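You operate a simulated robot arm through the tools that you are given. There is no shell and no other tool. Be economical: measure what you need, move in short steps, check, and stop when the job is done.

You run a simulated two-armed robot. Do the job below in one go: nothing can be reset, and whatever is moved stays where it is left.

Task
Put the bottle that says "coolant mix" from the fitting bench top in the washed tray and the bottle marked "gear oil" on the orange shim. Put the yellow valve on the fitting bench top away on the packing bench top. Put the cream box marked "flat washers" from the island bench top on the oil stand top and the cream box labelled "roll pins" on the drying rack. Take the brown rag on the press bench top and put it away on the scrap bench top. Any order will do. Set down upright: bottle, yellow valve.

The check looks at the end state, three seconds after you hand in, the way a careful person would. Anything else that was tipped, shoved, dropped, spilled or broken makes it a failure.

Robot
Two 6-joint arms with two-finger parallel grippers on one trunk, on a base that drives. Base frame: it is fixed to the floor where the robot stands at the start and does not move with it; the origin is under the middle of the robot, x ahead of it, y to its left, z up; the surface under the hand at the start is at about z = 0.84. Units: m, rad, N and s.
The left shoulder is at the start at [0.28, 0.185, 1.055], the right one opposite. With the tool pointing down near the work surface each hand reaches from about 0.56 to 0.94 m from the robot's upright axis, wherever it stands, measured 20 degrees to its own side. Places, roughly: black bottle, coolant bottle, soap bottle [0.75, 0, 1]; brown rag (9x5x3 cm) [-1.4, -0.3, 0.9]; cream box [1.75, -0.5, 0.75]; drying rack (26x19 cm) [1.48, 1.72, 0.92]; oil stand top (53x16 cm) [-0.54, 1.68, 0.64]; orange shim [0.75, 0, 0.75]; packing bench top [2.3, -2.7, 0.8]; scrap bench top [0.4, 1.9, 0.8]; washed tray [1, 0, 0.75]; yellow valve (8x8x11 cm) [1.3, -0.1, 0.9]. Payload 1.57 kg a hand.
The TCP of each hand is the grasp point between the finger pads, 0.03 m short of the fingertips. In the tool frame z runs along the fingers and y along their closing line. Largest opening 0.08 m; finger width 0.017, thickness 0.012; the body of the gripper, 0.04 by 0.082 m, starts 0.08 m behind the TCP.
Orientation is that of the tool frame in the base frame, as a unit quaternion [x, y, z, w]. With the fingers straight down and closing along the base's y, the tool's x points along the base's -x, its y along +y and its z along -z.

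Tools
- The arms move only by the tool send_rows. It takes "left_targets", "right_targets" or both (then of equal length, played together; a hand with none holds still); each is text: rows parted by semicolons, each of 7 numbers parted by spaces: the shift along the tool's x, y, z in units of 150 mm (1.0 is 150 mm), then the turn, a rotation vector about the tool's x, y, z in units of 120 degrees (1.0 is 120 degrees), then the closure, from 0 (fully open) to 1 (shut). In form: x y z ax ay az claw; .... A call has 1 to 10 rows; each row is the pose to reach, as a shift and turn from the pose commanded when the call began, along the tool's axes at that moment. A call with a number of a shift or a turn outside -1 to 1 is refused whole. Each row takes 0.2 s and may step no farther than 0.05 m and 0.15 rad from the row before; otherwise, or with a gripper value out of range, the whole call is refused. Where a pose cannot be reached the arm comes as near as it can. A force on the tool above 40 N (or 10 N above the force at the start of the call, whichever is more), or a blocked arm, ends the call early, and 0.2 s more pass. The fingers move at their own pace (about 0.153 m/s each) and stop on an object; they squeeze with about 33 N. The grip force told is the motor's: it shows also when the fingers shut on nothing. Time passes only in rows, and 0.2 s behind the last, so rows that repeat a pose let the fingers close. It gives the time, the measured TCP pose, the force on the tool (base axes), the opening and the grip force at its end, in the units of the frame above (readings bear some noise), with the torque about the TCP (base axes, N m) and any sound that the robot's microphone picked up, and new pictures: "views" is both (left out), scene, wrist or none (wrist: the cameras of the hands that moved).
- Cameras (640 x 400 px; columns grow to the right, rows downward): "scene" is now at [0.2303, 0.0285, 1.5069]; the picture's right is [0.29, -0.96, 0.00], its down [-0.65, -0.20, -0.73] and it looks along [0.70, 0.21, -0.68] (base axes); focal length 259 px, centre (320, 200). "left" rides on the left gripper at [0.072, 0.007, -0.122] in its tool frame; the picture's right is [-0.09, 1.00, 0.00], its down [-0.84, -0.08, -0.54] and it looks along [-0.54, -0.05, 0.84] (tool axes); focal length 238 px, centre (320, 200). "right" rides on the right gripper at [0.072, -0.007, -0.122] in its tool frame; the picture's right is [0.09, 1.00, 0.00], its down [-0.84, 0.08, -0.54] and it looks along [-0.54, 0.05, 0.84] (tool axes); focal length 238 px, centre (320, 200). There is no depth. A picture from a camera that has moved, and an enlarged one, comes with that camera's place and axes in the base frame and with its lens. The place of the scene camera against the robot may be out by one fixed shift of up to 0.012 m in any direction.
- move_column(by): slides the trunk up (or, below 0, down) by that many m; the arms and the scene camera ride with it, the base frame stays. It gives what a move gives, with no picture.
- base_move(legs): drives the robot by 1 to 6 legs, each [ahead, turn to the left] in m and rad, along the robot's own axes; the way and the turn of a leg run together, so that a leg with both is an arc; at most 1.5 m and 3.142 rad a leg. The arms and the cameras ride along, it lands a little off, and it stops where it bumps. It gives what a move gives, and a new picture of the scene camera.
- pan_tilt(pan, tilt): turns the head with the scene camera to pan (to the left, within 1.501 rad either way) and tilt (down, from -0.506 to 1.204), counted from straight ahead of the robot. It gives what a move gives, and a new picture of the scene camera.
- enlarge(camera, box): a new picture of the part [left, top, right, bottom] of that camera's present view, enlarged. No time passes.
- close_job(): hands the job in; it is judged then, once.

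Work in short steps. Places have to be worked out from the pictures, the camera data and where the tool is seen: move nearer, look again, correct. Check each grasp and each placing, and mend what went wrong. You have 186 turns and 260 pictures in all, those below and enlarged ones among them. Open the grippers and draw the arms clear of the work before you hand the job in, unless the task says otherwise; then end with one line.

The tools are called after "Emit:" as name(argument=value, ...) on one line, values as JSON. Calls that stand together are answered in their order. send_rows: Moves the arms, as the interface text tells. Its arguments: {"type":"object","properties":{"left_targets":{"type":"string"},"right_targets":{"type":"string"},"views":{"type":"string","enum":["both","scene","wrist","none"]}},"required":[]} The other tools are called the same way: move_column (by) slides the trunk up or down; base_move (legs) drives the base; pan_tilt (pan, tilt) turns the head that bears the scene camera; enlarge (camera, box) takes an enlarged picture of a part of a camera's view; close_job () hands the job in.

At the start:

```text
clock: 0.0
left_tcp_pos: [0.5378, 0.2861, 1.2049]
left_orientation: [0.0, 1.0, 0.0, -0.001]
left_force: [-0.3, 0.1, 0.6]
left_ft_torque: [-0.01, 0.02, 0.02]
left_finger_gap: 0.08
left_grasp_force: 0.1
right_tcp_pos: [0.5826, -0.1784, 1.1611]
right_orientation: [0.0, 1.0, -0.001, 0.001]
right_force: [0.6, 0.9, 0.1]
right_ft_torque: [0.05, 0.02, 0.02]
right_finger_gap: 0.0801
right_grasp_force: 0.0
trunk travel left (down, up): [-0.75, 0.24]
robot x, y, heading: [-0.0009, 0.0021, 0.002]
head pan, tilt: [0.297, 0.754]
```

scene: 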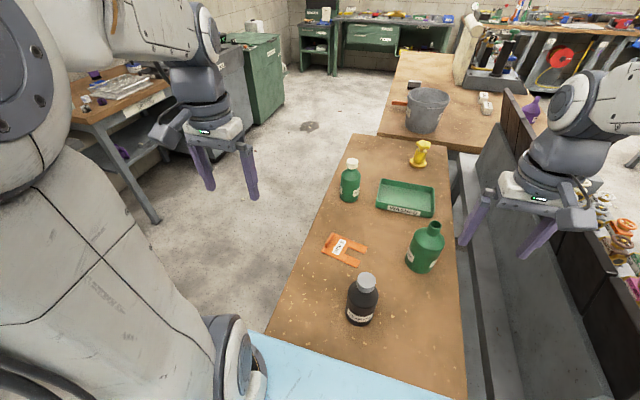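
right: 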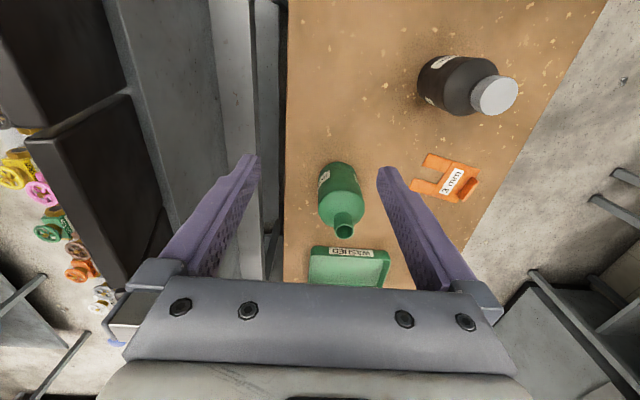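
left: 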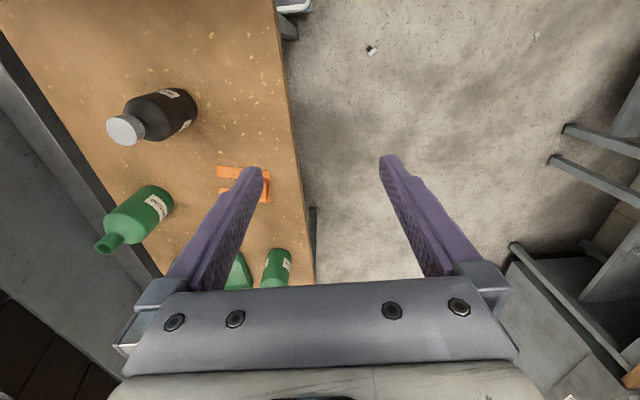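

I see three bottles, a tray, a shim and the valve on the bench ahead. I enlarge the view to read the labels.

Emit:
enlarge(camera="scene", box=[310, 130, 470, 230])

Emit:
enlarge(camera="scene", box=[310, 215, 470, 335])

Emit:
enlarge(camera="left", box=[80, 70, 320, 300])

```text
4.00 times, centred on (390, 180) of scene
camera zoom: at [0.2303, 0.0285, 1.5069], right [0.29, -0.96, 0.0], down [-0.65, -0.2, -0.73], along [0.7, 0.21, -0.68], focal length 1036 px, centre (40, 280)
```

zoom: 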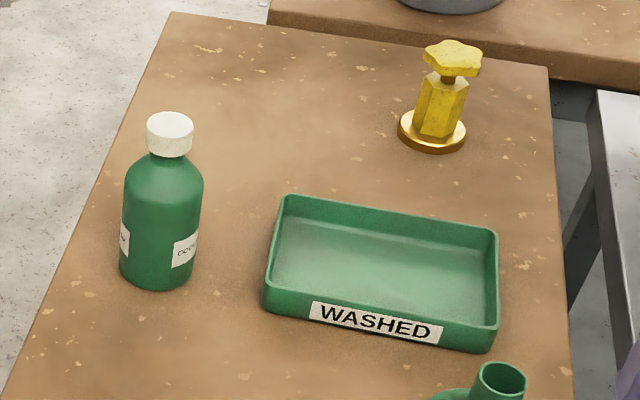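

```text
3.33 times, centred on (390, 275) of scene
camera zoom: at [0.2303, 0.0285, 1.5069], right [0.29, -0.96, 0.0], down [-0.65, -0.2, -0.73], along [0.7, 0.21, -0.68], focal length 863 px, centre (87, -50)
```

zoom: 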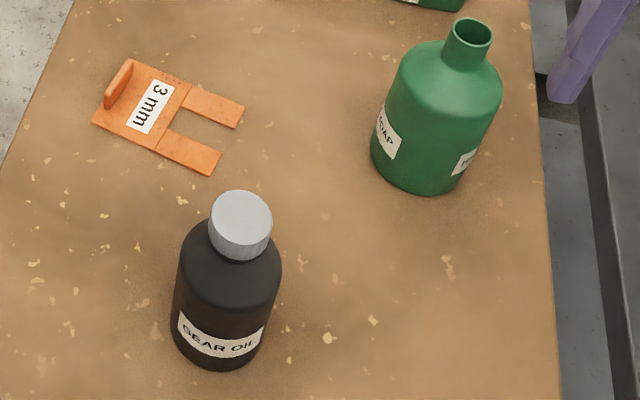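

```text
1.74 times, centred on (200, 185) of left
camera zoom: at [0.4663, 0.2929, 1.3275], right [0.09, 1.0, 0.0], down [0.84, -0.08, 0.54], along [0.54, -0.05, -0.84], focal length 414 px, centre (529, 226)
```

zoom: 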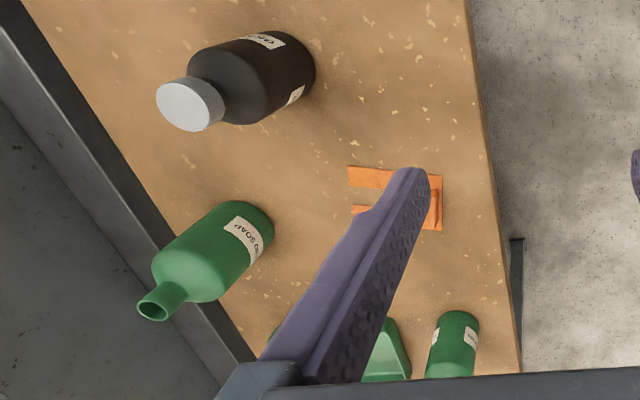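

Black is gear oil and the white-capped green one is coolant; the open green one is soap, which stays put. The bench top is at about z 0.84. Gear oil sits at about (0.53, 0.01), too near the trunk, so I back up.

Emit:
base_move(legs=[[-0.17, 0]])

Emit:
pan_tilt(pan=0.0, tilt=0.8)

```text
clock: 1.5
left_tcp_pos: [0.3614, 0.2868, 1.2057]
left_orientation: [-0.001, 1.0, 0.001, -0.001]
left_force: [-0.4, -0.7, -0.3]
left_ft_torque: [0.0, -0.02, 0.0]
left_finger_gap: 0.0797
left_grasp_force: 0.1
right_tcp_pos: [0.4071, -0.1782, 1.1595]
right_orientation: [-0.001, 1.0, 0.0, 0.001]
right_force: [0.5, 0.2, -0.5]
right_ft_torque: [0.0, 0.02, 0.01]
right_finger_gap: 0.08
right_grasp_force: 0.0
trunk travel left (down, up): [-0.75, 0.24]
robot x, y, heading: [-0.1767, -0.0005, -0.001]
head pan, tilt: [0.297, 0.754]
camera scene: at [0.0546, 0.0289, 1.5068], right [0.29, -0.96, 0.0], down [-0.65, -0.2, -0.73], along [0.7, 0.21, -0.69], focal length 259 px, centre (320, 200)
```

scene: 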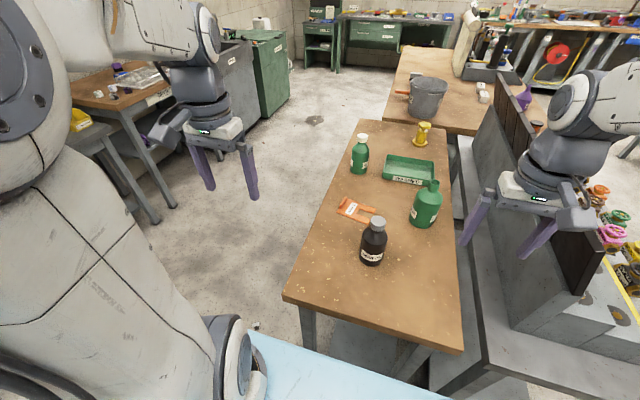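

```text
clock: 2.3
left_tcp_pos: [0.3616, 0.2867, 1.206]
left_orientation: [0.0, 1.0, 0.002, -0.002]
left_force: [-0.6, 0.8, 0.6]
left_ft_torque: [-0.02, -0.01, 0.04]
left_finger_gap: 0.08
left_grasp_force: 0.0
right_tcp_pos: [0.4067, -0.1779, 1.1599]
right_orientation: [-0.002, 1.0, 0.001, 0.001]
right_force: [0.3, 1.0, 0.1]
right_ft_torque: [-0.01, 0.03, 0.01]
right_finger_gap: 0.0802
right_grasp_force: 0.0
trunk travel left (down, up): [-0.75, 0.24]
robot x, y, heading: [-0.1773, -0.0, 0.0]
head pan, tilt: [0.0, 0.799]
camera scene: at [0.0557, 0.0047, 1.5032], right [0.0, -1.0, 0.0], down [-0.72, 0.0, -0.7], along [0.7, 0.0, -0.72], focal length 259 px, centre (320, 200)
```

scene: 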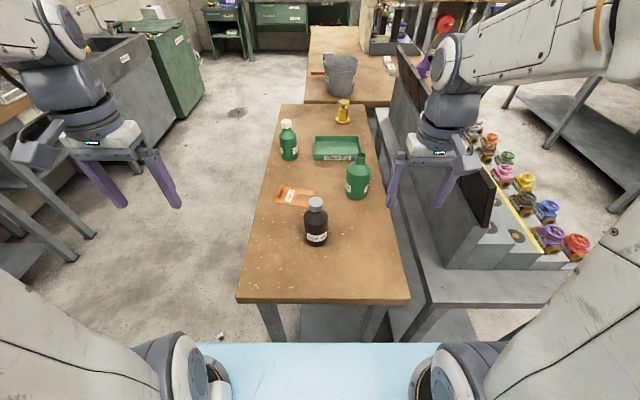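

The gear oil cap appears near (0.55, 0.015, 0.98). I bring the left hand over it in two moves, staying high.

Emit:
send_rows(left_targets="-0.2 -0.2 0 0 0 0 0; -0.4 -0.4 0 0 0 0 0; -0.6 -0.6 0 0 0 0 0; -0.8 -0.8 0.1 0 0 0 0; -0.95 -0.95 0.2 0 0 0 0", views="none")

Emit:
send_rows(left_targets="-0.05 -0.25 0.1 0 0 0 0; -0.1 -0.5 0.2 0 0 0 0; -0.15 -0.75 0.3 0 0 0 0; -0.18 -0.88 0.4 0 0 0 0; -0.18 -0.88 0.4 0 0 0 0", views="both")

```text
clock: 3.5
left_tcp_pos: [0.5081, 0.1445, 1.175]
left_orientation: [-0.001, 1.0, 0.002, -0.001]
left_force: [-0.5, -0.2, 1.0]
left_ft_torque: [0.01, -0.01, -0.03]
left_finger_gap: 0.0802
left_grasp_force: 0.2
right_tcp_pos: [0.4063, -0.1772, 1.1598]
right_orientation: [-0.001, 1.0, 0.0, 0.001]
right_force: [-0.4, -0.5, -0.1]
right_ft_torque: [-0.03, -0.03, 0.01]
right_finger_gap: 0.0801
right_grasp_force: 0.0
trunk travel left (down, up): [-0.75, 0.24]
robot x, y, heading: [-0.1772, -0.0023, 0.0]
head pan, tilt: [0.0, 0.799]
```

```text
clock: 4.7
left_tcp_pos: [0.533, 0.014, 1.1144]
left_orientation: [-0.001, 1.0, 0.001, -0.001]
left_force: [-0.4, -0.1, 0.4]
left_ft_torque: [-0.04, 0.01, -0.01]
left_finger_gap: 0.0802
left_grasp_force: 0.1
right_tcp_pos: [0.4064, -0.1778, 1.1597]
right_orientation: [-0.001, 1.0, 0.0, 0.001]
right_force: [-0.1, 0.1, 0.5]
right_ft_torque: [0.01, -0.03, -0.02]
right_finger_gap: 0.0799
right_grasp_force: 0.0
trunk travel left (down, up): [-0.75, 0.24]
robot x, y, heading: [-0.1759, 0.0017, 0.005]
head pan, tilt: [0.0, 0.799]
camera scene: at [0.0558, 0.0045, 1.5032], right [0.0, -1.0, 0.0], down [-0.72, 0.0, -0.7], along [0.7, 0.0, -0.72], focal length 259 px, centre (320, 200)
camera left: at [0.4606, 0.021, 1.2364], right [0.09, 1.0, 0.0], down [0.84, -0.08, 0.54], along [0.54, -0.05, -0.84], focal length 238 px, centre (320, 200)
```

scene: 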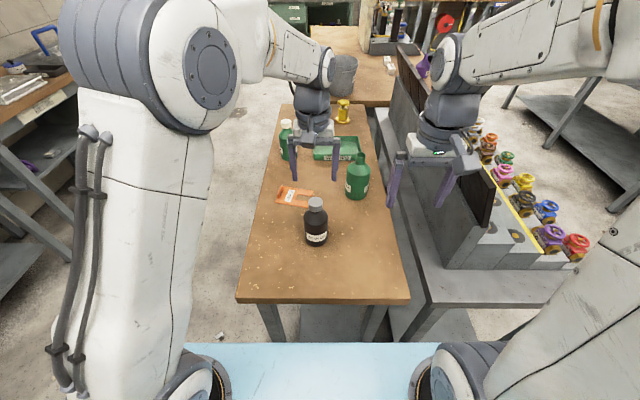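
left: 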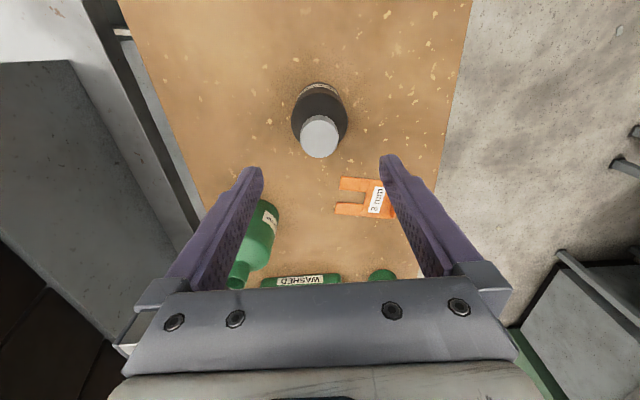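

The wrist view puts the cap at about (0.541, 0.013), with its top near z 0.99 and about 4 cm across. I descend to TCP z≈0.985 and close.

Emit:
send_rows(left_targets="-0.053 -0.008 0.25 0 0 0 0; -0.053 -0.008 0.5 0 0 0 0; -0.053 -0.008 0.7 0 0 0 0; -0.053 -0.008 0.84 0 0 0 0; -0.053 -0.008 0.84 0 0 0 0", views="both")

```text
clock: 5.9
left_tcp_pos: [0.5358, 0.0128, 0.989]
left_orientation: [-0.001, 1.0, 0.001, -0.001]
left_force: [0.1, -0.3, 0.1]
left_ft_torque: [-0.01, 0.0, 0.01]
left_finger_gap: 0.08
left_grasp_force: 0.1
right_tcp_pos: [0.4066, -0.1771, 1.1603]
right_orientation: [-0.001, 1.0, 0.0, 0.0]
right_force: [-0.7, 0.2, -0.2]
right_ft_torque: [-0.02, -0.01, 0.03]
right_finger_gap: 0.08
right_grasp_force: 0.0
trunk travel left (down, up): [-0.75, 0.24]
robot x, y, heading: [-0.1754, 0.0033, 0.002]
head pan, tilt: [0.0, 0.799]
camera scene: at [0.0559, 0.0046, 1.5032], right [0.0, -1.0, 0.0], down [-0.72, 0.0, -0.7], along [0.7, 0.0, -0.72], focal length 259 px, centre (320, 200)
camera left: at [0.4654, 0.0197, 1.1114], right [0.09, 1.0, 0.0], down [0.84, -0.08, 0.54], along [0.54, -0.05, -0.84], focal length 238 px, centre (320, 200)
```

scene: 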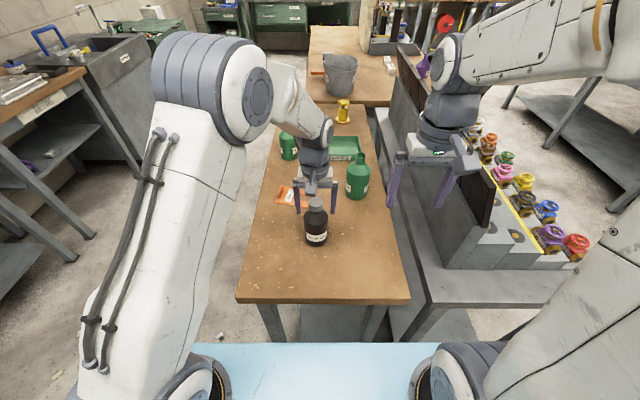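
left: 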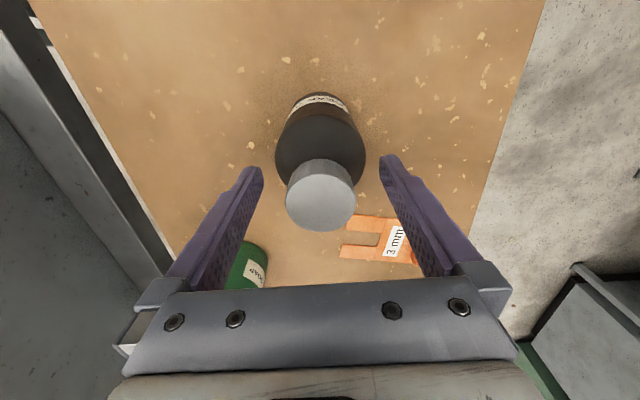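

The cap is centred between the fingers, with its top at about z 0.995. I lower a few mm, nudge forward, and close.

Emit:
send_rows(left_targets="-0.025 0 0.04 0 0 0 0; -0.025 0 0.04 0 0 0 0.5; -0.025 0 0.04 0 0 0 1; -0.025 0 0.04 0 0 0 1; -0.025 0 0.04 0 0 0 1", views="none")

```text
clock: 7.1
left_tcp_pos: [0.5407, 0.0122, 0.987]
left_orientation: [-0.001, 1.0, 0.001, 0.001]
left_force: [-0.9, 4.3, 26.1]
left_ft_torque: [0.3, 0.31, -0.04]
left_finger_gap: 0.0495
left_grasp_force: 32.5
right_tcp_pos: [0.4049, -0.1772, 1.1619]
right_orientation: [-0.001, 1.0, -0.001, 0.0]
right_force: [0.3, -0.6, -0.9]
right_ft_torque: [-0.05, 0.01, -0.03]
right_finger_gap: 0.0798
right_grasp_force: 0.2
trunk travel left (down, up): [-0.75, 0.24]
robot x, y, heading: [-0.1763, -0.0007, 0.004]
head pan, tilt: [0.0, 0.799]
```

The gap is 49 mm with a 26 N upward push, so the tips wedge on the shoulder. I reopen, rise about 12 mm, and close again.

Emit:
send_rows(left_targets="0 0 0 0 0 0 0.6; 0 0 0 0 0 0 0; 0 0 -0.08 0 0 0 0; 0 0 -0.08 0 0 0 0; 0 0 -0.08 0 0 0 0.5; 0 0 -0.08 0 0 0 1; 0 0 -0.08 0 0 0 1; 0 0 -0.08 0 0 0 1", views="both")

```text
clock: 8.9
left_tcp_pos: [0.5405, 0.0126, 0.9972]
left_orientation: [-0.002, 1.0, 0.001, -0.001]
left_force: [-1.2, 0.2, -0.2]
left_ft_torque: [-0.06, 0.0, 0.0]
left_finger_gap: 0.0376
left_grasp_force: 33.3
right_tcp_pos: [0.4073, -0.1788, 1.1588]
right_orientation: [0.0, 1.0, 0.0, -0.001]
right_force: [-0.6, 0.1, 0.3]
right_ft_torque: [0.0, 0.0, 0.01]
right_finger_gap: 0.0802
right_grasp_force: 0.0
trunk travel left (down, up): [-0.75, 0.24]
robot x, y, heading: [-0.1821, 0.0026, 0.003]
head pan, tilt: [0.0, 0.799]
camera scene: at [0.0557, 0.0046, 1.5032], right [0.0, -1.0, 0.0], down [-0.72, 0.0, -0.7], along [0.7, 0.0, -0.72], focal length 259 px, centre (320, 200)
camera left: at [0.4689, 0.0187, 1.1185], right [0.09, 1.0, 0.0], down [0.84, -0.08, 0.54], along [0.54, -0.05, -0.84], focal length 238 px, centre (320, 200)
```

scene: 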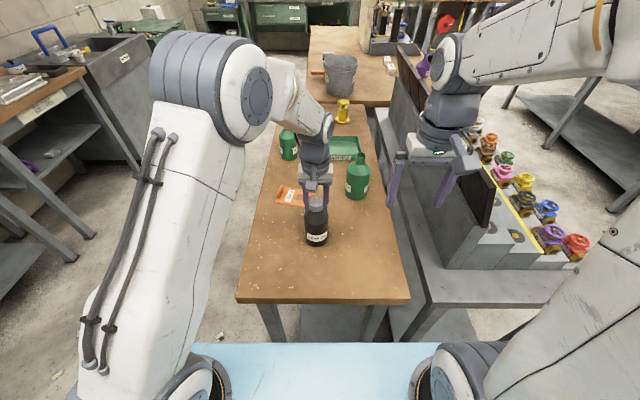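
left: 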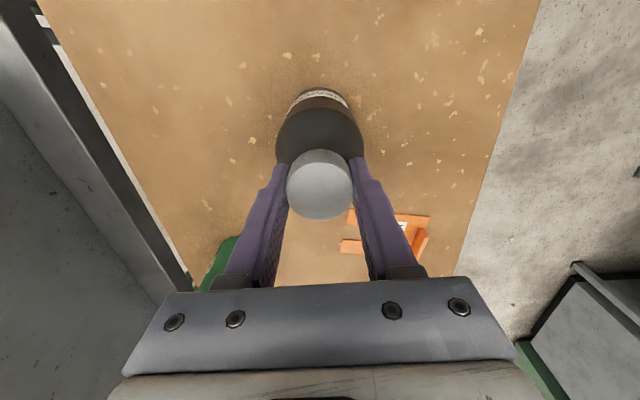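

The cap is gripped at 37.6 mm. I lift 9 cm and look again at the shim, which I put near (0.712, 0.095) and slightly rotated.

Emit:
send_rows(left_targets="0 0 -0.15 0 0 0 1; 0 0 -0.3 0 0 0 1; 0 0 -0.5 0 0 0 1; -0.2 0 -0.6 0 0 0 1; -0.2 0 -0.6 0 0 0 1", views="both")

Emit:
enlarge(camera="scene", box=[240, 140, 400, 260])

```text
clock: 10.1
left_tcp_pos: [0.574, 0.0125, 1.0858]
left_orientation: [0.0, 1.0, 0.001, -0.002]
left_force: [-0.1, 0.0, 0.7]
left_ft_torque: [0.0, 0.02, 0.0]
left_finger_gap: 0.0
left_grasp_force: 21.5
right_tcp_pos: [0.4061, -0.1768, 1.161]
right_orientation: [-0.001, 1.0, 0.0, 0.0]
right_force: [-0.8, 0.5, -0.5]
right_ft_torque: [0.01, 0.0, -0.02]
right_finger_gap: 0.0798
right_grasp_force: 0.0
trunk travel left (down, up): [-0.75, 0.24]
robot x, y, heading: [-0.1748, -0.0023, -0.001]
head pan, tilt: [0.0, 0.799]
camera scene: at [0.0559, 0.0046, 1.5031], right [0.0, -1.0, 0.0], down [-0.72, 0.0, -0.7], along [0.7, 0.0, -0.72], focal length 259 px, centre (320, 200)
camera left: at [0.5031, 0.0201, 1.207], right [0.09, 1.0, 0.0], down [0.84, -0.08, 0.54], along [0.54, -0.05, -0.84], focal length 238 px, centre (320, 200)
```

scene: 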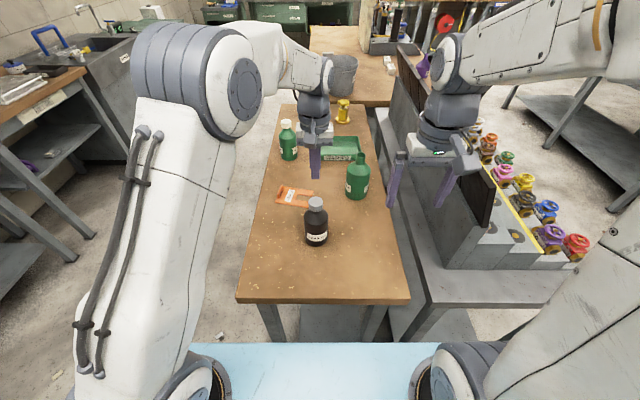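
left: 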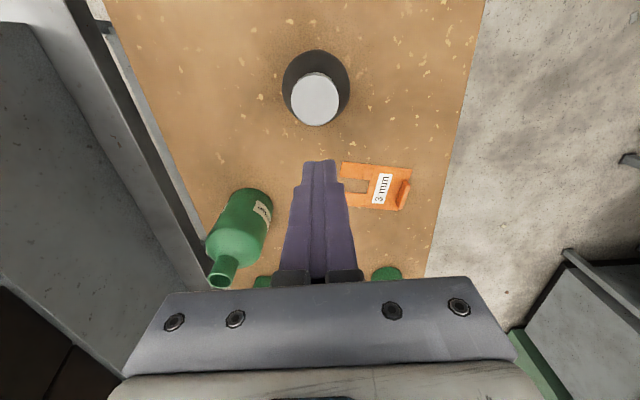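

```text
3.33 times, centred on (320, 200) of scene
camera zoom: at [0.0559, 0.0046, 1.5031], right [0.0, -1.0, 0.0], down [-0.72, 0.0, -0.7], along [0.7, 0.0, -0.72], focal length 863 px, centre (320, 200)
```

zoom: 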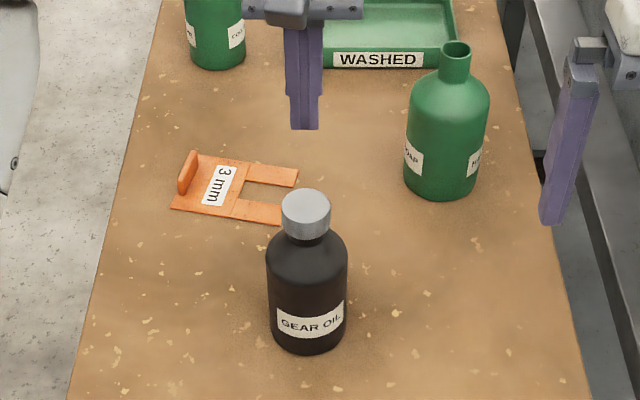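

The bottle slipped out but stands upright. It measures about 70 mm across, so it fits the 80 mm opening. I open, centre over (0.538, 0.013), and descend to grip the body.

Emit:
send_rows(left_targets="0.12 0.003 0 0 0 0 0; 0.24 0.003 0 0 0 0 0; 0.24 0.003 0.2 0 0 0 0; 0.24 0.003 0.4 0 0 0 0; 0.24 0.003 0.55 0 0 0 0; 0.24 0.003 0.55 0 0 0 0", views="wrist")

```text
clock: 11.5
left_tcp_pos: [0.536, 0.0124, 1.0052]
left_orientation: [-0.001, 1.0, 0.001, -0.001]
left_force: [-1.5, -0.5, 0.6]
left_ft_torque: [0.03, 0.03, 0.01]
left_finger_gap: 0.0801
left_grasp_force: 0.0
right_tcp_pos: [0.4072, -0.1777, 1.1603]
right_orientation: [-0.001, 1.0, -0.001, 0.0]
right_force: [0.0, -0.1, 0.7]
right_ft_torque: [0.04, -0.01, 0.0]
right_finger_gap: 0.0798
right_grasp_force: 0.0
trunk travel left (down, up): [-0.75, 0.24]
robot x, y, heading: [-0.1758, -0.0003, 0.0]
head pan, tilt: [0.0, 0.799]
camera left: at [0.4644, 0.0187, 1.127], right [0.09, 1.0, 0.0], down [0.84, -0.08, 0.54], along [0.54, -0.05, -0.84], focal length 238 px, centre (320, 200)
```

left: 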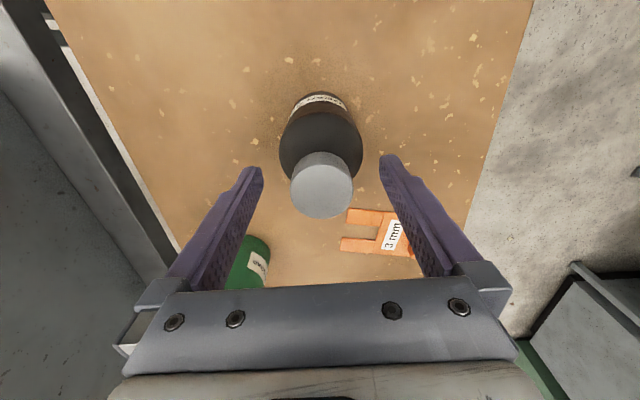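

The bottle is centred between the fingers. I descend around the body to TCP z≈0.935.

Emit:
send_rows(left_targets="0 0 0.15 0 0 0 0; 0 0 0.3 0 0 0 0; 0 0 0.4 0 0 0 0; 0 0 0.46 0 0 0 0; 0 0 0.46 0 0 0 0", views="wrist")

```text
clock: 12.7
left_tcp_pos: [0.5381, 0.0117, 0.9358]
left_orientation: [-0.001, 1.0, 0.002, 0.0]
left_force: [0.4, 0.0, -1.1]
left_ft_torque: [0.0, 0.0, -0.01]
left_finger_gap: 0.08
left_grasp_force: 0.1
right_tcp_pos: [0.406, -0.1783, 1.1603]
right_orientation: [-0.001, 1.0, 0.0, 0.0]
right_force: [0.3, 0.1, 0.6]
right_ft_torque: [0.05, 0.02, 0.04]
right_finger_gap: 0.0799
right_grasp_force: 0.0
trunk travel left (down, up): [-0.75, 0.24]
robot x, y, heading: [-0.1743, -0.0046, 0.0]
head pan, tilt: [0.0, 0.799]
camera left: at [0.4659, 0.0193, 1.0569], right [0.09, 1.0, 0.0], down [0.84, -0.08, 0.54], along [0.54, -0.05, -0.84], focal length 238 px, centre (320, 200)
```

left: 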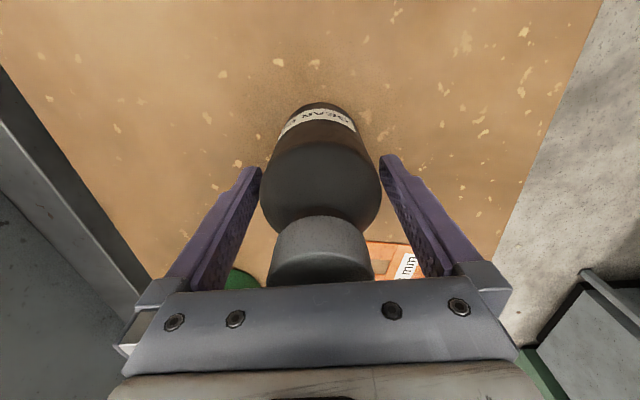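

No contact, and the fingers straddle the body. I close.

Emit:
send_rows(left_targets="0 0 0 0 0 0 0.3; 0 0 0 0 0 0 1; 0 0 0 0 0 0 1; 0 0 0 0 0 0 1", views="none")

Emit:
send_rows(left_targets="0 0 -0.04 0 0 0 1; 0 0 -0.1 0 0 0 1; 0 0 -0.17 0 0 0 1; 0 0 -0.25 0 0 0 1; 0 0 -0.33 0 0 0 1; 0 0 -0.4 0 0 0 1", views="both")

```text
clock: 13.7
left_tcp_pos: [0.5384, 0.0118, 0.936]
left_orientation: [-0.001, 1.0, 0.001, -0.001]
left_force: [-0.3, -1.0, -0.7]
left_ft_torque: [-0.03, -0.05, 0.01]
left_finger_gap: 0.0683
left_grasp_force: 33.4
right_tcp_pos: [0.4069, -0.1777, 1.16]
right_orientation: [-0.001, 1.0, 0.0, -0.001]
right_force: [-0.1, -0.5, 0.7]
right_ft_torque: [0.01, 0.01, 0.0]
right_finger_gap: 0.0799
right_grasp_force: 0.0
trunk travel left (down, up): [-0.75, 0.24]
robot x, y, heading: [-0.1851, -0.0004, 0.006]
head pan, tilt: [0.0, 0.799]
```

```text
clock: 15.1
left_tcp_pos: [0.5381, 0.012, 0.9935]
left_orientation: [-0.002, 1.0, 0.001, -0.002]
left_force: [0.1, -0.4, -3.2]
left_ft_torque: [0.0, 0.03, -0.02]
left_finger_gap: 0.0683
left_grasp_force: 33.4
right_tcp_pos: [0.4069, -0.1771, 1.1592]
right_orientation: [-0.001, 1.0, 0.0, 0.0]
right_force: [0.7, 0.1, 0.4]
right_ft_torque: [0.01, 0.01, 0.0]
right_finger_gap: 0.0799
right_grasp_force: 0.0
trunk travel left (down, up): [-0.75, 0.24]
robot x, y, heading: [-0.1733, 0.0003, 0.0]
head pan, tilt: [0.0, 0.799]
camera scene: at [0.0559, 0.0046, 1.5031], right [0.0, -1.0, 0.0], down [-0.72, 0.0, -0.7], along [0.7, 0.0, -0.72], focal length 259 px, centre (320, 200)
camera left: at [0.4659, 0.0189, 1.1147], right [0.09, 1.0, 0.0], down [0.84, -0.08, 0.54], along [0.54, -0.05, -0.84], focal length 238 px, centre (320, 200)
```

scene: 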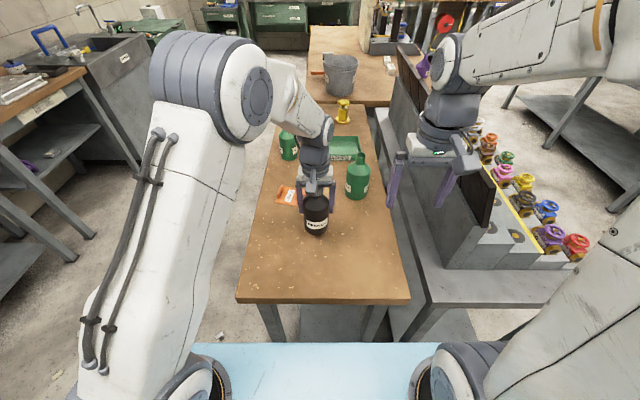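
left: 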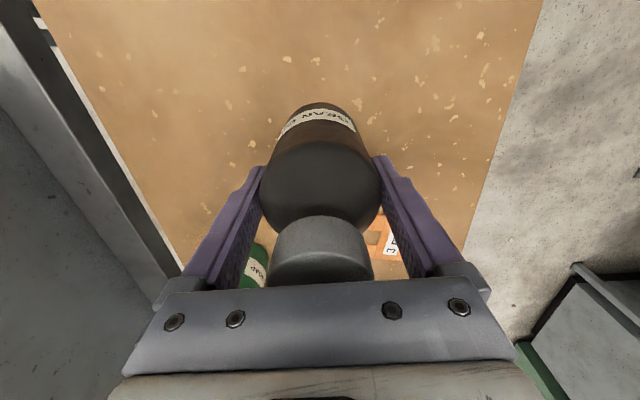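

The bottle is held (3.2 N). I fit the shim's centre at (0.714, 0.094) and aim for (0.713, 0.088), clear of the lip.

Emit:
send_rows(left_targets="-0.2 0.1 -0.1 0 0 0 1; -0.4 0.2 -0.15 0 0 0 1; -0.6 0.3 -0.15 0 0 0 1; -0.8 0.4 -0.15 0 0 0 1; -0.95 0.5 -0.15 0 0 0 1; -0.95 0.5 -0.15 0 0 0 1", views="none")

Emit:
send_rows(left_targets="-0.1 0 0.1 0 0 0 1; -0.217 0 0.2 0 0 0 1; -0.217 0 0.3 0 0 0 1; -0.217 0 0.3 0 0 0 1", views="both")

Emit:
enlarge(camera="scene", box=[240, 130, 400, 230])

```text
clock: 16.5
left_tcp_pos: [0.6784, 0.0882, 1.0127]
left_orientation: [-0.001, 1.0, 0.001, -0.003]
left_force: [1.3, -0.2, -2.4]
left_ft_torque: [0.01, 0.03, 0.0]
left_finger_gap: 0.0683
left_grasp_force: 32.8
right_tcp_pos: [0.4075, -0.1772, 1.1601]
right_orientation: [0.0, 1.0, 0.0, 0.0]
right_force: [0.8, 0.2, 0.4]
right_ft_torque: [-0.01, 0.03, -0.02]
right_finger_gap: 0.08
right_grasp_force: 0.1
trunk travel left (down, up): [-0.75, 0.24]
robot x, y, heading: [-0.177, 0.0011, 0.001]
head pan, tilt: [0.0, 0.799]
```

```text
clock: 17.5
left_tcp_pos: [0.7107, 0.0892, 0.9696]
left_orientation: [0.0, 1.0, 0.0, -0.001]
left_force: [-0.8, 0.2, -3.1]
left_ft_torque: [0.02, 0.01, -0.02]
left_finger_gap: 0.0678
left_grasp_force: 33.2
right_tcp_pos: [0.4068, -0.1782, 1.1605]
right_orientation: [-0.001, 1.0, 0.001, 0.0]
right_force: [0.5, 0.6, -0.1]
right_ft_torque: [-0.04, 0.01, -0.01]
right_finger_gap: 0.0798
right_grasp_force: 0.1
trunk travel left (down, up): [-0.75, 0.24]
robot x, y, heading: [-0.1757, -0.0003, 0.001]
head pan, tilt: [0.0, 0.799]
camera scene: at [0.0559, 0.0046, 1.5032], right [0.0, -1.0, 0.0], down [-0.72, 0.0, -0.7], along [0.7, 0.0, -0.72], focal length 259 px, centre (320, 200)
camera left: at [0.6388, 0.0964, 1.0907], right [0.09, 1.0, 0.0], down [0.84, -0.08, 0.54], along [0.54, -0.05, -0.84], focal length 238 px, centre (320, 200)
```

scene: 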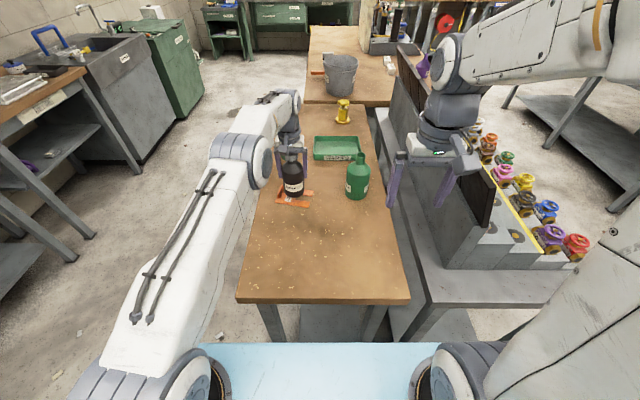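
left: 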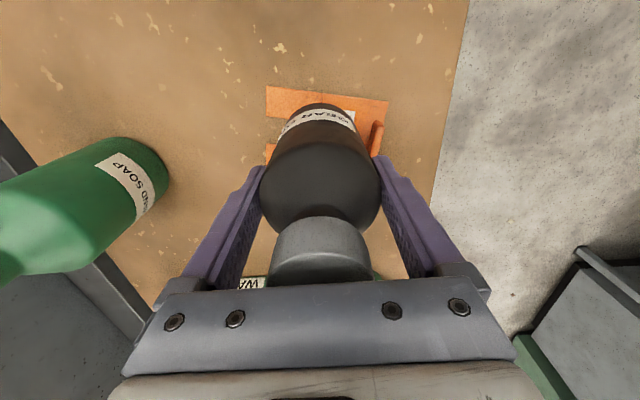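

```text
4.00 times, centred on (320, 180) of scene
camera zoom: at [0.0559, 0.0046, 1.5032], right [0.0, -1.0, 0.0], down [-0.72, 0.0, -0.7], along [0.7, 0.0, -0.72], focal length 1036 px, centre (320, 280)
```

zoom: 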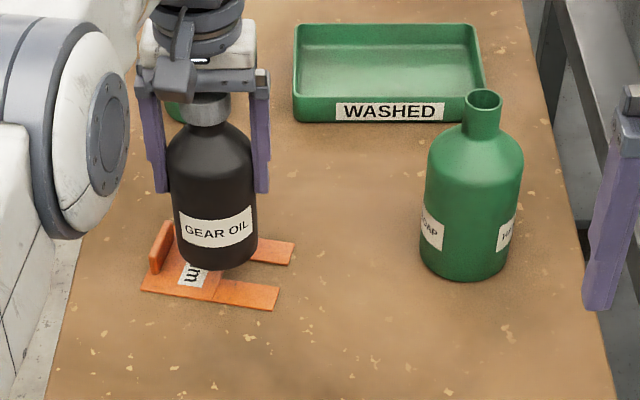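

The bottle hovers 3 cm above the shim's middle. I lower it gently onto the shim.

Emit:
send_rows(left_targets="-0.01 0 0.08 0 0 0 1; -0.01 0 0.14 0 0 0 1; -0.01 0 0.175 0 0 0 1; -0.01 0 0.19 0 0 0 1; -0.01 0 0.19 0 0 0 1", views="wrist")

Emit:
enlarge(camera="scene", box=[240, 130, 400, 230])

```text
clock: 18.7
left_tcp_pos: [0.712, 0.0883, 0.9417]
left_orientation: [-0.001, 1.0, 0.001, -0.001]
left_force: [0.0, 0.2, -2.5]
left_ft_torque: [0.02, 0.01, 0.0]
left_finger_gap: 0.0683
left_grasp_force: 32.7
right_tcp_pos: [0.4063, -0.1779, 1.1603]
right_orientation: [-0.002, 1.0, 0.0, 0.0]
right_force: [0.0, -1.0, -0.1]
right_ft_torque: [0.0, 0.0, 0.01]
right_finger_gap: 0.08
right_grasp_force: 0.0
trunk travel left (down, up): [-0.75, 0.24]
robot x, y, heading: [-0.1763, 0.0004, 0.002]
head pan, tilt: [0.0, 0.799]
camera left: at [0.6405, 0.095, 1.0636], right [0.09, 1.0, 0.0], down [0.84, -0.08, 0.54], along [0.54, -0.05, -0.84], focal length 238 px, centre (320, 200)
```

left: 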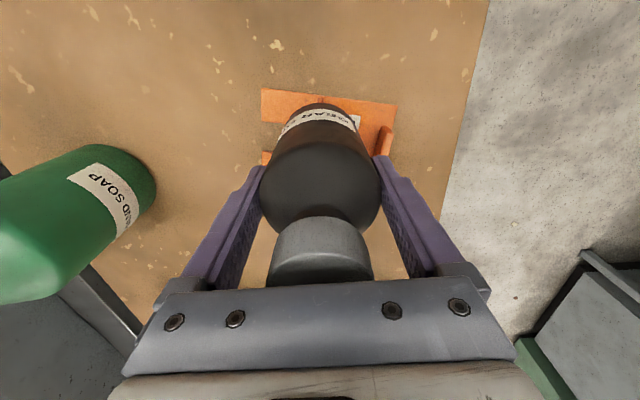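

```text
4.00 times, centred on (320, 180) of scene
camera zoom: at [0.0559, 0.0046, 1.5032], right [0.0, -1.0, 0.0], down [-0.72, 0.0, -0.7], along [0.7, 0.0, -0.72], focal length 1036 px, centre (320, 280)
```

zoom: 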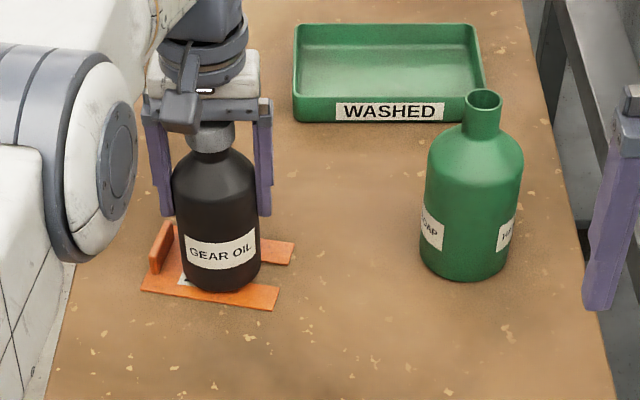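

It is almost touching and the weight still hangs from the hand. I go down a few more mm to feel contact.

Emit:
send_rows(left_targets="0 0 0.013 0 0 0 1; 0 0 0.013 0 0 0 1; 0 0 0.025 0 0 0 1; 0 0 0.025 0 0 0 1", views="none")

```text
clock: 19.7
left_tcp_pos: [0.7115, 0.0874, 0.9387]
left_orientation: [-0.002, 1.0, 0.001, -0.001]
left_force: [0.1, 0.2, -2.9]
left_ft_torque: [0.0, 0.03, -0.02]
left_finger_gap: 0.0681
left_grasp_force: 32.7
right_tcp_pos: [0.4057, -0.1783, 1.1592]
right_orientation: [-0.001, 1.0, -0.001, 0.0]
right_force: [-0.5, 0.4, -0.2]
right_ft_torque: [0.01, 0.03, 0.01]
right_finger_gap: 0.0801
right_grasp_force: 0.2
trunk travel left (down, up): [-0.75, 0.24]
robot x, y, heading: [-0.1772, -0.0004, 0.004]
head pan, tilt: [0.0, 0.799]
```

Still hanging at 0.9387; I go down another 2–4 mm.

Emit:
send_rows(left_targets="0 0 0.01 0 0 0 1; 0 0 0.01 0 0 0 1; 0 0 0.02 0 0 0 1; 0 0 0.02 0 0 0 1", views="none")

```text
clock: 20.7
left_tcp_pos: [0.7126, 0.0877, 0.939]
left_orientation: [-0.001, 1.0, 0.001, 0.0]
left_force: [-3.1, 1.5, 16.0]
left_ft_torque: [0.0, 0.69, -0.07]
left_finger_gap: 0.0682
left_grasp_force: 32.9
right_tcp_pos: [0.4055, -0.1782, 1.1611]
right_orientation: [-0.001, 1.0, -0.001, -0.001]
right_force: [0.0, -0.2, -0.4]
right_ft_torque: [0.0, -0.02, -0.03]
right_finger_gap: 0.08
right_grasp_force: 0.0
trunk travel left (down, up): [-0.75, 0.24]
robot x, y, heading: [-0.1769, -0.0006, 0.0]
head pan, tilt: [0.0, 0.799]
```

Contact is felt (16 N). I ease up a hair, open, and rise straight out.

Emit:
send_rows(left_targets="0 0 -0.015 0 0 0 1; 0 0 -0.015 0 0 0 0.8; 0 0 -0.015 0 0 0 0.3; 0 0 -0.015 0 0 0 0; 0 0 -0.015 0 0 0 0; 0 0 -0.15 0 0 0 0; 0 0 -0.4 0 0 0 0; 0 0 -0.65 0 0 0 0; 0 0 -0.9 0 0 0 0", views="both")

Emit:
enlarge(camera="scene", box=[240, 130, 400, 230])

```text
clock: 22.7
left_tcp_pos: [0.7011, 0.0883, 1.0693]
left_orientation: [0.0, 1.0, 0.001, -0.002]
left_force: [0.5, -0.3, -0.2]
left_ft_torque: [0.02, -0.03, 0.0]
left_finger_gap: 0.0801
left_grasp_force: 0.0
left hand out of reach, approached as far as the arm can: row 9
right_tcp_pos: [0.4062, -0.1767, 1.1605]
right_orientation: [-0.001, 1.0, 0.0, -0.001]
right_force: [-0.4, -0.1, -0.2]
right_ft_torque: [0.0, 0.0, 0.0]
right_finger_gap: 0.0802
right_grasp_force: 0.1
trunk travel left (down, up): [-0.75, 0.24]
robot x, y, heading: [-0.1763, -0.0028, 0.003]
head pan, tilt: [0.0, 0.799]
camera scene: at [0.056, 0.0046, 1.5031], right [0.0, -1.0, 0.0], down [-0.72, 0.0, -0.7], along [0.7, 0.0, -0.72], focal length 259 px, centre (320, 200)
camera left: at [0.6294, 0.0948, 1.1909], right [0.09, 1.0, 0.0], down [0.84, -0.08, 0.54], along [0.54, -0.05, -0.84], focal length 238 px, centre (320, 200)
```

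scene: 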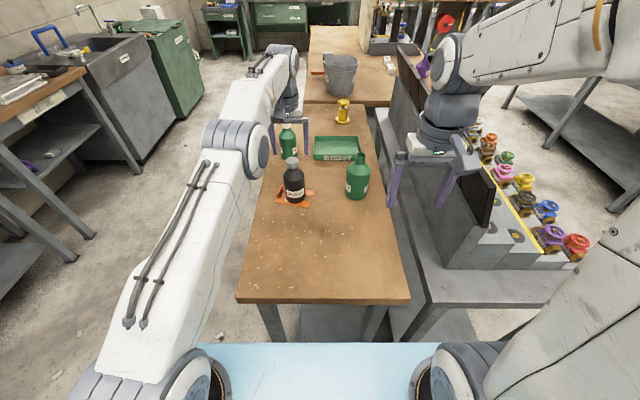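
left: 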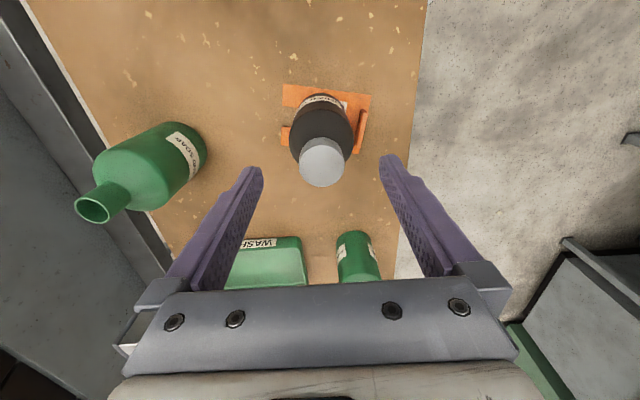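

```text
4.00 times, centred on (320, 180) of scene
camera zoom: at [0.056, 0.0046, 1.5031], right [0.0, -1.0, 0.0], down [-0.72, 0.0, -0.7], along [0.7, 0.0, -0.72], focal length 1036 px, centre (320, 280)
```

zoom: 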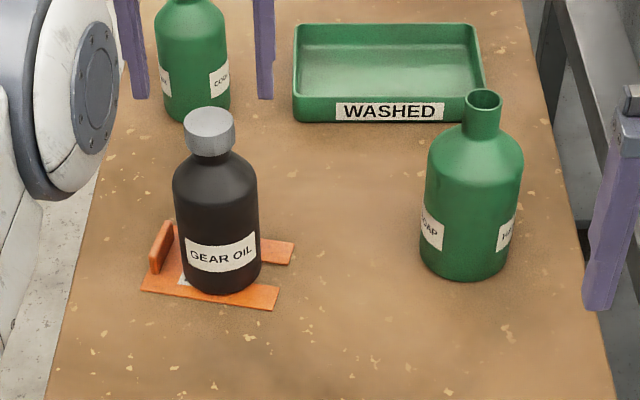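

Gear oil stands on the shim. I draw the left arm back high and look to the left before driving round to the bench's left side.

Emit:
send_rows(left_targets="0.25 0.1 -0.1 0 0 0 0; 0.5 0.25 -0.3 0 0 0 0; 0.75 0.5 -0.5 0 0 0 0; 0.95 0.75 -0.7 0 0 0 0; 1 0.9 -0.85 0 0 0 0; 1 0.9 -0.85 0 0 0 0", views="none")

Emit:
pan_tilt(pan=1.2, tilt=0.5)

```text
refused: row 2 steps farther than a row can; nothing moved
```

```text
clock: 24.1
left_tcp_pos: [0.7018, 0.0883, 1.0684]
left_orientation: [0.0, 1.0, 0.0, -0.001]
left_force: [0.3, 0.4, 0.8]
left_ft_torque: [0.03, -0.02, 0.0]
left_finger_gap: 0.0802
left_grasp_force: 0.0
right_tcp_pos: [0.4061, -0.1784, 1.1599]
right_orientation: [-0.001, 1.0, 0.0, 0.0]
right_force: [-0.1, -0.3, 0.6]
right_ft_torque: [-0.01, 0.02, 0.04]
right_finger_gap: 0.0799
right_grasp_force: 0.0
trunk travel left (down, up): [-0.75, 0.24]
robot x, y, heading: [-0.1747, 0.0022, -0.001]
head pan, tilt: [1.201, 0.499]
camera scene: at [0.0079, 0.0893, 1.5291], right [0.93, -0.36, 0.0], down [-0.17, -0.45, -0.88], along [0.32, 0.82, -0.48], focal length 259 px, centre (320, 200)
```

scene: 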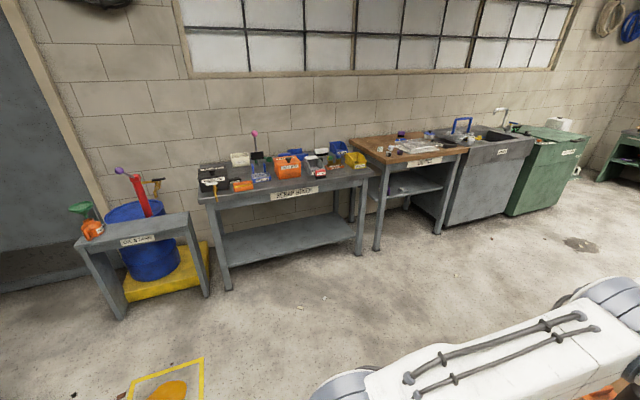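

There is a marked floor spot with an orange thing near (-0.45, 1.1), so I'll keep clear of it. First I retract the left arm in smaller steps.

Emit:
send_rows(left_targets="0.2 0.1 -0.05 0 0 0 0; 0.4 0.25 -0.2 0 0 0 0; 0.6 0.4 -0.35 0 0 0 0; 0.8 0.55 -0.5 0 0 0 0; 1 0.7 -0.65 0 0 0 0; 1 0.9 -0.85 0 0 0 0; 1 1 -1 0 0 0 0", views="none")

Emit:
base_move(legs=[[0, 1.31], [0.8, 0], [0, -1.31]])

```text
clock: 25.7
left_tcp_pos: [0.5505, 0.2391, 1.2171]
left_orientation: [-0.001, 1.0, 0.0, -0.001]
left_force: [0.6, -0.4, -0.2]
left_ft_torque: [0.01, -0.02, 0.0]
left_finger_gap: 0.0801
left_grasp_force: 0.1
right_tcp_pos: [0.4059, -0.1776, 1.1593]
right_orientation: [-0.001, 1.0, 0.0, 0.0]
right_force: [0.0, 0.4, 0.3]
right_ft_torque: [-0.01, 0.02, -0.01]
right_finger_gap: 0.0799
right_grasp_force: 0.1
trunk travel left (down, up): [-0.75, 0.24]
robot x, y, heading: [-0.1805, -0.0025, -0.001]
head pan, tilt: [1.201, 0.499]
```

```text
clock: 36.6
left_tcp_pos: [0.7114, 1.0737, 1.2166]
left_orientation: [-0.029, 1.0, 0.001, 0.0]
left_force: [0.4, 0.3, -0.2]
left_ft_torque: [0.0, -0.05, -0.02]
left_finger_gap: 0.08
left_grasp_force: 0.1
right_tcp_pos: [0.5908, 0.6509, 1.1601]
right_orientation: [-0.03, 1.0, 0.001, 0.0]
right_force: [0.0, -0.2, 0.6]
right_ft_torque: [0.0, 0.03, -0.02]
right_finger_gap: 0.08
right_grasp_force: 0.1
trunk travel left (down, up): [-0.75, 0.24]
robot x, y, heading: [-0.0038, 0.7968, 0.056]
head pan, tilt: [1.201, 0.499]
camera scene: at [0.1778, 0.8956, 1.5291], right [0.95, -0.31, 0.0], down [-0.15, -0.46, -0.88], along [0.27, 0.84, -0.48], focal length 259 px, centre (320, 200)
```

scene: 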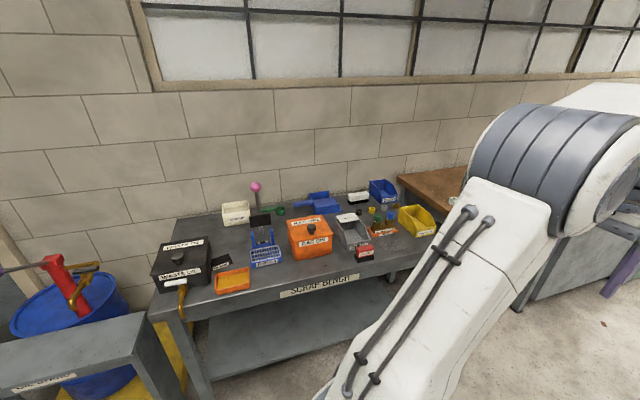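

The scrap bench is identified along the left wall. I drive ahead to the spot beside the tray and turn right to face the bench.

Emit:
base_move(legs=[[0, -0.06], [1.05, 0], [0, -1.57]])

Emit:
pan_tilt(pan=0.0, tilt=0.8)

```text
clock: 46.2
left_tcp_pos: [1.2898, 0.0631, 1.2173]
left_orientation: [0.706, 0.709, 0.001, 0.001]
left_force: [0.4, 1.1, 0.1]
left_ft_torque: [0.01, 0.05, -0.01]
left_finger_gap: 0.0803
left_grasp_force: 0.1
right_tcp_pos: [0.8734, 0.2066, 1.1605]
right_orientation: [0.706, 0.708, 0.0, 0.0]
right_force: [-0.5, -0.1, -0.1]
right_ft_torque: [0.02, -0.01, 0.01]
right_finger_gap: 0.08
right_grasp_force: 0.0
trunk travel left (down, up): [-0.75, 0.24]
robot x, y, heading: [1.0491, 0.7885, -1.569]
head pan, tilt: [1.201, 0.499]
camera scene: at [1.1264, 0.6016, 1.5291], right [-0.36, -0.93, 0.0], down [-0.45, 0.17, -0.88], along [0.82, -0.32, -0.48], focal length 259 px, centre (320, 200)
```

scene: 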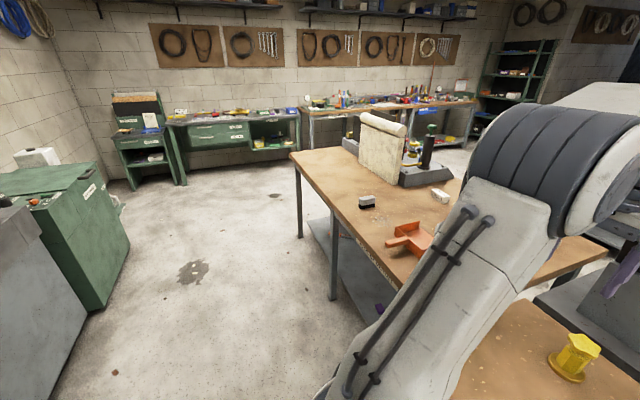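

```text
clock: 47.6
left_tcp_pos: [1.2898, 0.0626, 1.2173]
left_orientation: [0.706, 0.709, 0.002, 0.0]
left_force: [-1.1, -0.4, -0.2]
left_ft_torque: [0.03, -0.01, -0.03]
left_finger_gap: 0.0799
left_grasp_force: 0.1
right_tcp_pos: [0.8728, 0.207, 1.1611]
right_orientation: [0.706, 0.708, 0.0, -0.001]
right_force: [0.2, 0.3, -0.1]
right_ft_torque: [0.04, -0.01, -0.03]
right_finger_gap: 0.0798
right_grasp_force: 0.0
trunk travel left (down, up): [-0.75, 0.24]
robot x, y, heading: [1.0496, 0.7874, -1.566]
head pan, tilt: [0.0, 0.799]
camera scene: at [1.0417, 0.5536, 1.5032], right [-1.0, 0.0, 0.0], down [0.0, 0.72, -0.7], along [0.0, -0.7, -0.72], focal length 259 px, centre (320, 200)
```

scene: 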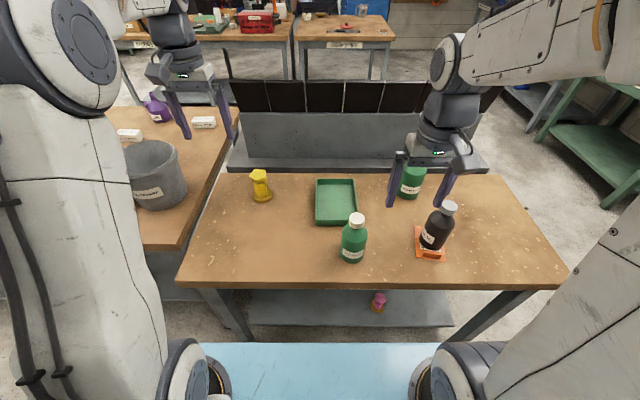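

Coolant stands near (0.945, 0.118) and the tray spans about x 0.92–1.055, y -0.165–0.045. I move the right hand above the coolant bottle.

Emit:
send_rows(right_targets="-0.15 0.12 0.1 0 0 0 0; -0.3 0.24 0.2 0 0 0 0; -0.45 0.36 0.35 0 0 0 0; -0.59 0.48 0.5 0 0 0 0; -0.59 0.48 0.6 0 0 0 0; -0.59 0.48 0.6 0 0 0 0", views="both")

```text
clock: 49.0
left_tcp_pos: [1.2914, 0.0625, 1.2173]
left_orientation: [0.705, 0.709, 0.001, 0.0]
left_force: [0.5, 0.3, -1.0]
left_ft_torque: [0.02, 0.0, 0.01]
left_finger_gap: 0.0801
left_grasp_force: 0.0
right_tcp_pos: [0.9458, 0.1193, 1.0715]
right_orientation: [0.706, 0.708, 0.0, -0.001]
right_force: [0.0, 0.0, 0.6]
right_ft_torque: [0.04, -0.02, 0.02]
right_finger_gap: 0.0798
right_grasp_force: 0.0
trunk travel left (down, up): [-0.75, 0.24]
robot x, y, heading: [1.0487, 0.7913, -1.567]
head pan, tilt: [0.0, 0.799]
camera scene: at [1.0417, 0.5535, 1.5032], right [-1.0, 0.0, 0.0], down [0.0, 0.72, -0.7], along [0.0, -0.7, -0.72], focal length 259 px, centre (320, 200)
camera right: at [0.9388, 0.1923, 1.1918], right [1.0, 0.1, 0.0], down [0.08, -0.84, 0.54], along [0.05, -0.54, -0.84], focal length 238 px, centre (320, 200)
```

scene: 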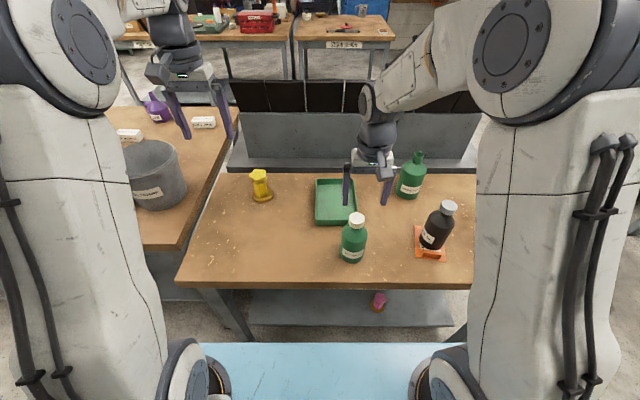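
right: 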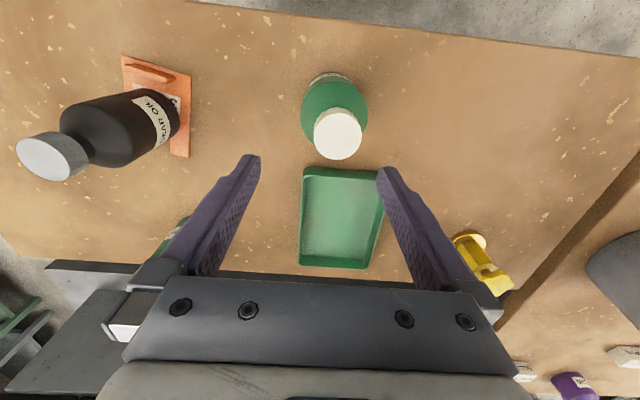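

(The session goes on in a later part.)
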